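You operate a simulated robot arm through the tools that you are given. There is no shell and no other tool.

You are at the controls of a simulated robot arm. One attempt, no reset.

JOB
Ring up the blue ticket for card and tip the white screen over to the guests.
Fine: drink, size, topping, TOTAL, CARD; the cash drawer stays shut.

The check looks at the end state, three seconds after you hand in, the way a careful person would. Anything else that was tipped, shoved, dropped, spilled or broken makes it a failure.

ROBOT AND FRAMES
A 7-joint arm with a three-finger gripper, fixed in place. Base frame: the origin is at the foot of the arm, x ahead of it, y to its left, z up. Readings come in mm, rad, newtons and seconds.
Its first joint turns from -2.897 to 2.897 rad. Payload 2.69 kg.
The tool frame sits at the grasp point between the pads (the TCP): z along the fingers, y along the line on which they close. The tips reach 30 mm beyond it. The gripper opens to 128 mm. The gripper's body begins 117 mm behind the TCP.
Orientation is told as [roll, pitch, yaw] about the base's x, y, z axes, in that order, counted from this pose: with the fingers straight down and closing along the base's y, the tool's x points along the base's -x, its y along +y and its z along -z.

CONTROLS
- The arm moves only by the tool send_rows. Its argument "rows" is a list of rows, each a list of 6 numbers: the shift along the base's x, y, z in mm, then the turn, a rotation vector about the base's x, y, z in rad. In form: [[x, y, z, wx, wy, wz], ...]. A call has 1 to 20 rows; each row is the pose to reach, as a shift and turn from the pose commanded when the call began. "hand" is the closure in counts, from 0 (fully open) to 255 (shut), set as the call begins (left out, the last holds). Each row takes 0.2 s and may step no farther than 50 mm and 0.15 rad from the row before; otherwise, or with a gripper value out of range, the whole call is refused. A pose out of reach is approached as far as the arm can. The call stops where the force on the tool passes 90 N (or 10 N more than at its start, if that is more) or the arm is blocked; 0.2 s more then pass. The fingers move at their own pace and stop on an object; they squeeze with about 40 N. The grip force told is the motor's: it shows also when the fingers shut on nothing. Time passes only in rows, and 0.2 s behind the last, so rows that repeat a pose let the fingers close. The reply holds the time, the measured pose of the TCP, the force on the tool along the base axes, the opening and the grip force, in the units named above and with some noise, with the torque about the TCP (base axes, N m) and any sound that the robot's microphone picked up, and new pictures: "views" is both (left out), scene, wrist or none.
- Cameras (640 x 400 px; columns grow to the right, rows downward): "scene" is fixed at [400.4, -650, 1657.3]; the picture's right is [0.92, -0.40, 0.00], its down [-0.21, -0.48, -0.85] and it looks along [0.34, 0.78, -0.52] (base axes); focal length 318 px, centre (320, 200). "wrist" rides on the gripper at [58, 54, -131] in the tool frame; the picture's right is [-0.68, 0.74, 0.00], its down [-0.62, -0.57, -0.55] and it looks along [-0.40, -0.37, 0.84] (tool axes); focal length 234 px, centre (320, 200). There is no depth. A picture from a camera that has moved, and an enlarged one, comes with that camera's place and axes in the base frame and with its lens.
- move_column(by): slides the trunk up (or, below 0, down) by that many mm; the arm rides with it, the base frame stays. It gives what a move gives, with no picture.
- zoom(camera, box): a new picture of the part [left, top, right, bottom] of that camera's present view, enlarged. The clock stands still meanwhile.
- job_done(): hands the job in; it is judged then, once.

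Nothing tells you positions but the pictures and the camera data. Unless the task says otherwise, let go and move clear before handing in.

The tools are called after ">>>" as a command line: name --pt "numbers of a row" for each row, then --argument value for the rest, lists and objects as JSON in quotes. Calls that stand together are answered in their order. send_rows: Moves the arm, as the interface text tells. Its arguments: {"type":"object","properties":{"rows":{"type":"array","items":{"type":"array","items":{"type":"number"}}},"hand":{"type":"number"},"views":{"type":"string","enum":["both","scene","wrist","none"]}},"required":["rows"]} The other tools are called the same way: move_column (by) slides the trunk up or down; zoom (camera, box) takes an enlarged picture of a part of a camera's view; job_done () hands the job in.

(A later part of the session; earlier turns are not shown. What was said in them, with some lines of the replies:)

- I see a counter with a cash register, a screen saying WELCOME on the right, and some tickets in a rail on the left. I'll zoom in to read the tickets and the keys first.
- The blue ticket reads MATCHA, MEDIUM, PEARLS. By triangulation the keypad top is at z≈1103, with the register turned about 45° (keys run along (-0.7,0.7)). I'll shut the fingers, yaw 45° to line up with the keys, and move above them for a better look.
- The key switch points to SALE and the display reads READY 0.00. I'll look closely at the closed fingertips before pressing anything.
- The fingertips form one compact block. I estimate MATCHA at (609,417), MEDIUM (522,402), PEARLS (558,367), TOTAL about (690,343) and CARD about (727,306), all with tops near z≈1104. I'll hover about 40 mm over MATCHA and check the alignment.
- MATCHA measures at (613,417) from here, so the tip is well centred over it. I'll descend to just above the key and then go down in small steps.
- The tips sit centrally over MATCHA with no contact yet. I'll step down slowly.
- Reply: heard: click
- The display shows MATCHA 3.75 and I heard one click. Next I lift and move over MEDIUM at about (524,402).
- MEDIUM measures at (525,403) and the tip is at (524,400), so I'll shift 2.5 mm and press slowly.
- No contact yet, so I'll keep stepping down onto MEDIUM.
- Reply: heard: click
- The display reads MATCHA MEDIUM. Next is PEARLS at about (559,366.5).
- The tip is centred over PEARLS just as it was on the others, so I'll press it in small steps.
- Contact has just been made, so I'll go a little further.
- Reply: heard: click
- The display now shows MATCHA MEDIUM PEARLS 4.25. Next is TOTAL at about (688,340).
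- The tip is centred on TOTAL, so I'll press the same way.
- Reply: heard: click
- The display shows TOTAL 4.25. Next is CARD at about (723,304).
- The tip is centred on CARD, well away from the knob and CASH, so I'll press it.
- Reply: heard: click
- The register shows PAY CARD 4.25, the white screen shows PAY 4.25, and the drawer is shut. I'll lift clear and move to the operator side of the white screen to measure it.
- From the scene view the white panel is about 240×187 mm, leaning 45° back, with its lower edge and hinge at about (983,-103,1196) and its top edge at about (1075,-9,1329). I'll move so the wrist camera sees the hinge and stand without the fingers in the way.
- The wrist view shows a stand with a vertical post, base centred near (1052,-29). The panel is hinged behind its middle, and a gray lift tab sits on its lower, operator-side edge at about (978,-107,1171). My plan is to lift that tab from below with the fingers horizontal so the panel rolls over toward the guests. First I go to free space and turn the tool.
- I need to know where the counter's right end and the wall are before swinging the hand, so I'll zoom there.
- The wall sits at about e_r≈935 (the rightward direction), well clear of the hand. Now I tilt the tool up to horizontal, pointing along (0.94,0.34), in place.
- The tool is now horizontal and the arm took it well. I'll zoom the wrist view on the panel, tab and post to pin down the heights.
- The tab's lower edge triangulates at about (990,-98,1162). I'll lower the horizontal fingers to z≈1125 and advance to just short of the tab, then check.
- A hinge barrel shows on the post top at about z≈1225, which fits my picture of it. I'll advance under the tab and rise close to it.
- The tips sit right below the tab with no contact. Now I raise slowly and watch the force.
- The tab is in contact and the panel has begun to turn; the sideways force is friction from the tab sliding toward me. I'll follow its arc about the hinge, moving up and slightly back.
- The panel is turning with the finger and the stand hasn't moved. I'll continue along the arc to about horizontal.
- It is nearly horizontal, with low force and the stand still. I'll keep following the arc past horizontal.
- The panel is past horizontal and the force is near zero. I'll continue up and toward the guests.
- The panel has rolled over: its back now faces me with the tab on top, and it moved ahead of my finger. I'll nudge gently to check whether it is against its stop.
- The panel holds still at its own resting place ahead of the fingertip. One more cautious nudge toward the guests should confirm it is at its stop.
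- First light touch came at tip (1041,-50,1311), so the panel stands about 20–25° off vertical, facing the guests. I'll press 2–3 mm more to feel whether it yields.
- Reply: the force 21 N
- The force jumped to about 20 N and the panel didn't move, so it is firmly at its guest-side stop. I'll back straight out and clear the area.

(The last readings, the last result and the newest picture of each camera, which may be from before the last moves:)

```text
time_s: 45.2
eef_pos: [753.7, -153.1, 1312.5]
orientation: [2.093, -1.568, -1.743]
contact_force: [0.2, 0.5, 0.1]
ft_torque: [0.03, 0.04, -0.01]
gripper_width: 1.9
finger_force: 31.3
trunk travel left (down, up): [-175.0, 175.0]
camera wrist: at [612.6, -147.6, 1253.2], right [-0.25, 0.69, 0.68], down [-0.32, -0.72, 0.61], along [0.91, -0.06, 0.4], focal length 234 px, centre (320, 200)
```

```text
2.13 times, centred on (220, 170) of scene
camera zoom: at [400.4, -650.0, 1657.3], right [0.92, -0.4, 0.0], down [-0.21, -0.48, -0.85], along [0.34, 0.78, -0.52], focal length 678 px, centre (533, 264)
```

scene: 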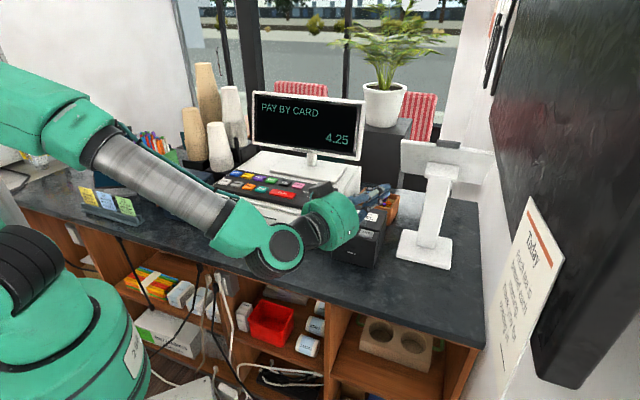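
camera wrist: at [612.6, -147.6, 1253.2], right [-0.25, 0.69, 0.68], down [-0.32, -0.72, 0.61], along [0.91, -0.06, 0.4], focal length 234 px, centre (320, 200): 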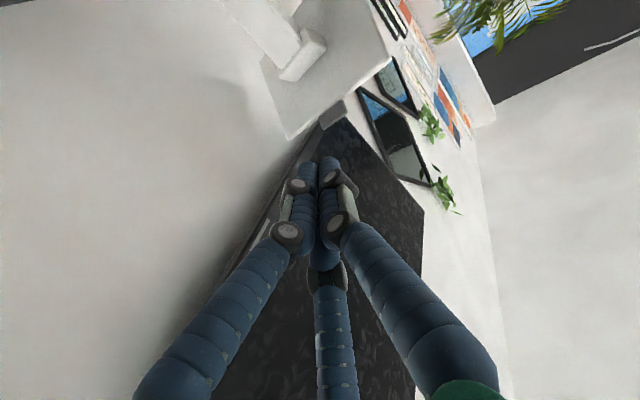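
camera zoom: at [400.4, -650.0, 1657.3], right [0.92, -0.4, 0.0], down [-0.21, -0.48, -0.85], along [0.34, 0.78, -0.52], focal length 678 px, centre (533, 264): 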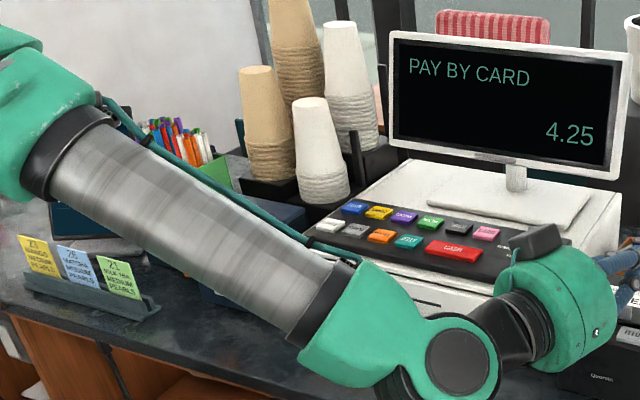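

The panel faces the guests and the stand's base hasn't shifted. I'll raise the arm well clear and check the whole scene once more.

>>> send_rows --pt "-20 0 30 0 0 0" --pt "-40 0 65 0 0 0" --pt "-60 0 100 0 0 0" --pt "-80 0 135 0 0 0" --pt "-100 0 170 0 0 0" --pt "-100 0 170 0 0 0"

>>> zoom --camera "scene" --box '[200, 80, 500, 268]'

>>> zoom --camera "scene" --box '[0, 60, 260, 240]'

```text
time_s: 46.6
eef_pos: [654.7, -150.2, 1487.2]
orientation: [1.96, -1.568, -1.608]
contact_force: [-0.7, 0.1, 1.2]
ft_torque: [-0.02, 0.01, -0.01]
gripper_width: 2.2
finger_force: 31.3
trunk travel left (down, up): [-175.0, 175.0]
camera wrist: at [512.8, -144.3, 1427.4], right [-0.25, 0.69, 0.68], down [-0.32, -0.72, 0.61], along [0.91, -0.06, 0.4], focal length 234 px, centre (320, 200)
```

scene: 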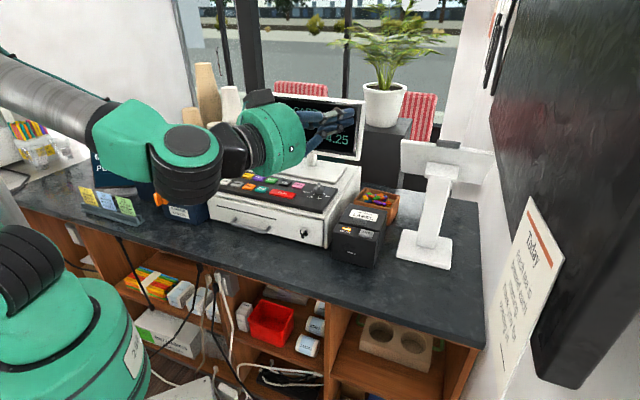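
wrist: 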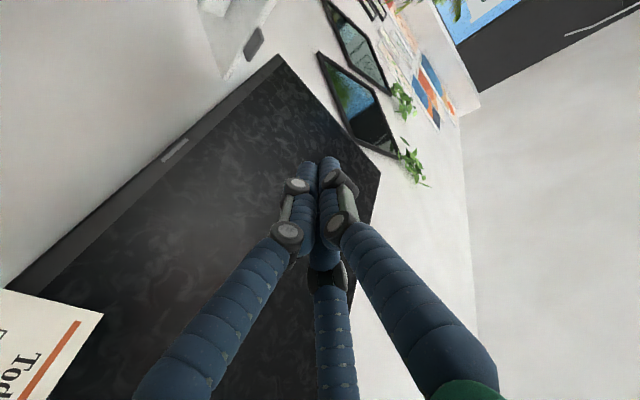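

```text
2.13 times, centred on (350, 174) of scene
camera zoom: at [400.4, -650.0, 1657.3], right [0.92, -0.4, 0.0], down [-0.21, -0.48, -0.85], along [0.34, 0.78, -0.52], focal length 676 px, centre (256, 255)
```

zoom: 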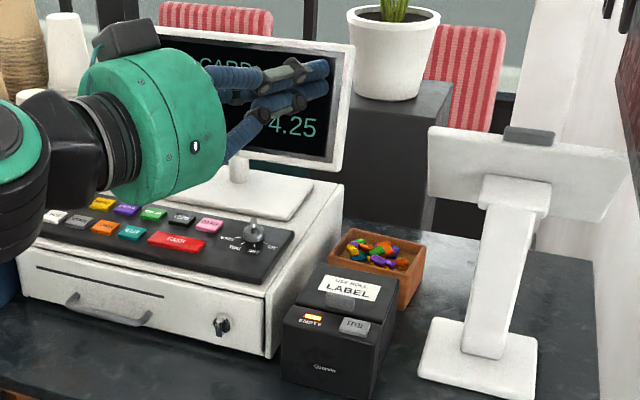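

```text
2.22 times, centred on (130, 150) of scene
camera zoom: at [400.4, -650.0, 1657.3], right [0.92, -0.4, 0.0], down [-0.21, -0.48, -0.85], along [0.34, 0.78, -0.52], focal length 706 px, centre (742, 311)
```

zoom: 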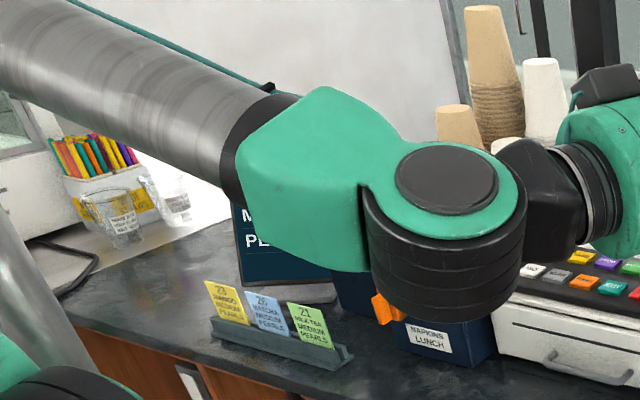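

The register reads PAY BY CARD 4.25 with the drawer shut, and the white screen is over to the guests at its stop. Everything else is where it was and the arm is clear, so I'm handing in.

>>> job_done

```text
The job is handed in.
```

The blue ticket (26: matcha, medium, pearls) is rung up for card, and the white screen is tipped over to the guests.

- **Register:** I pressed MATCHA, MEDIUM, PEARLS, TOTAL and CARD once each. The display reads PAY BY CARD 4.25, and the cash drawer stayed shut.
- **White screen:** It showed PAY 4.25 before I tipped it. I lifted it by the tab until it rolled over, then pressed lightly to check. It is firmly against its stop on the guest side, and its base has not shifted.
- **Everything else:** Nothing else looked moved in the last pictures, and I raised the arm clear before handing in.
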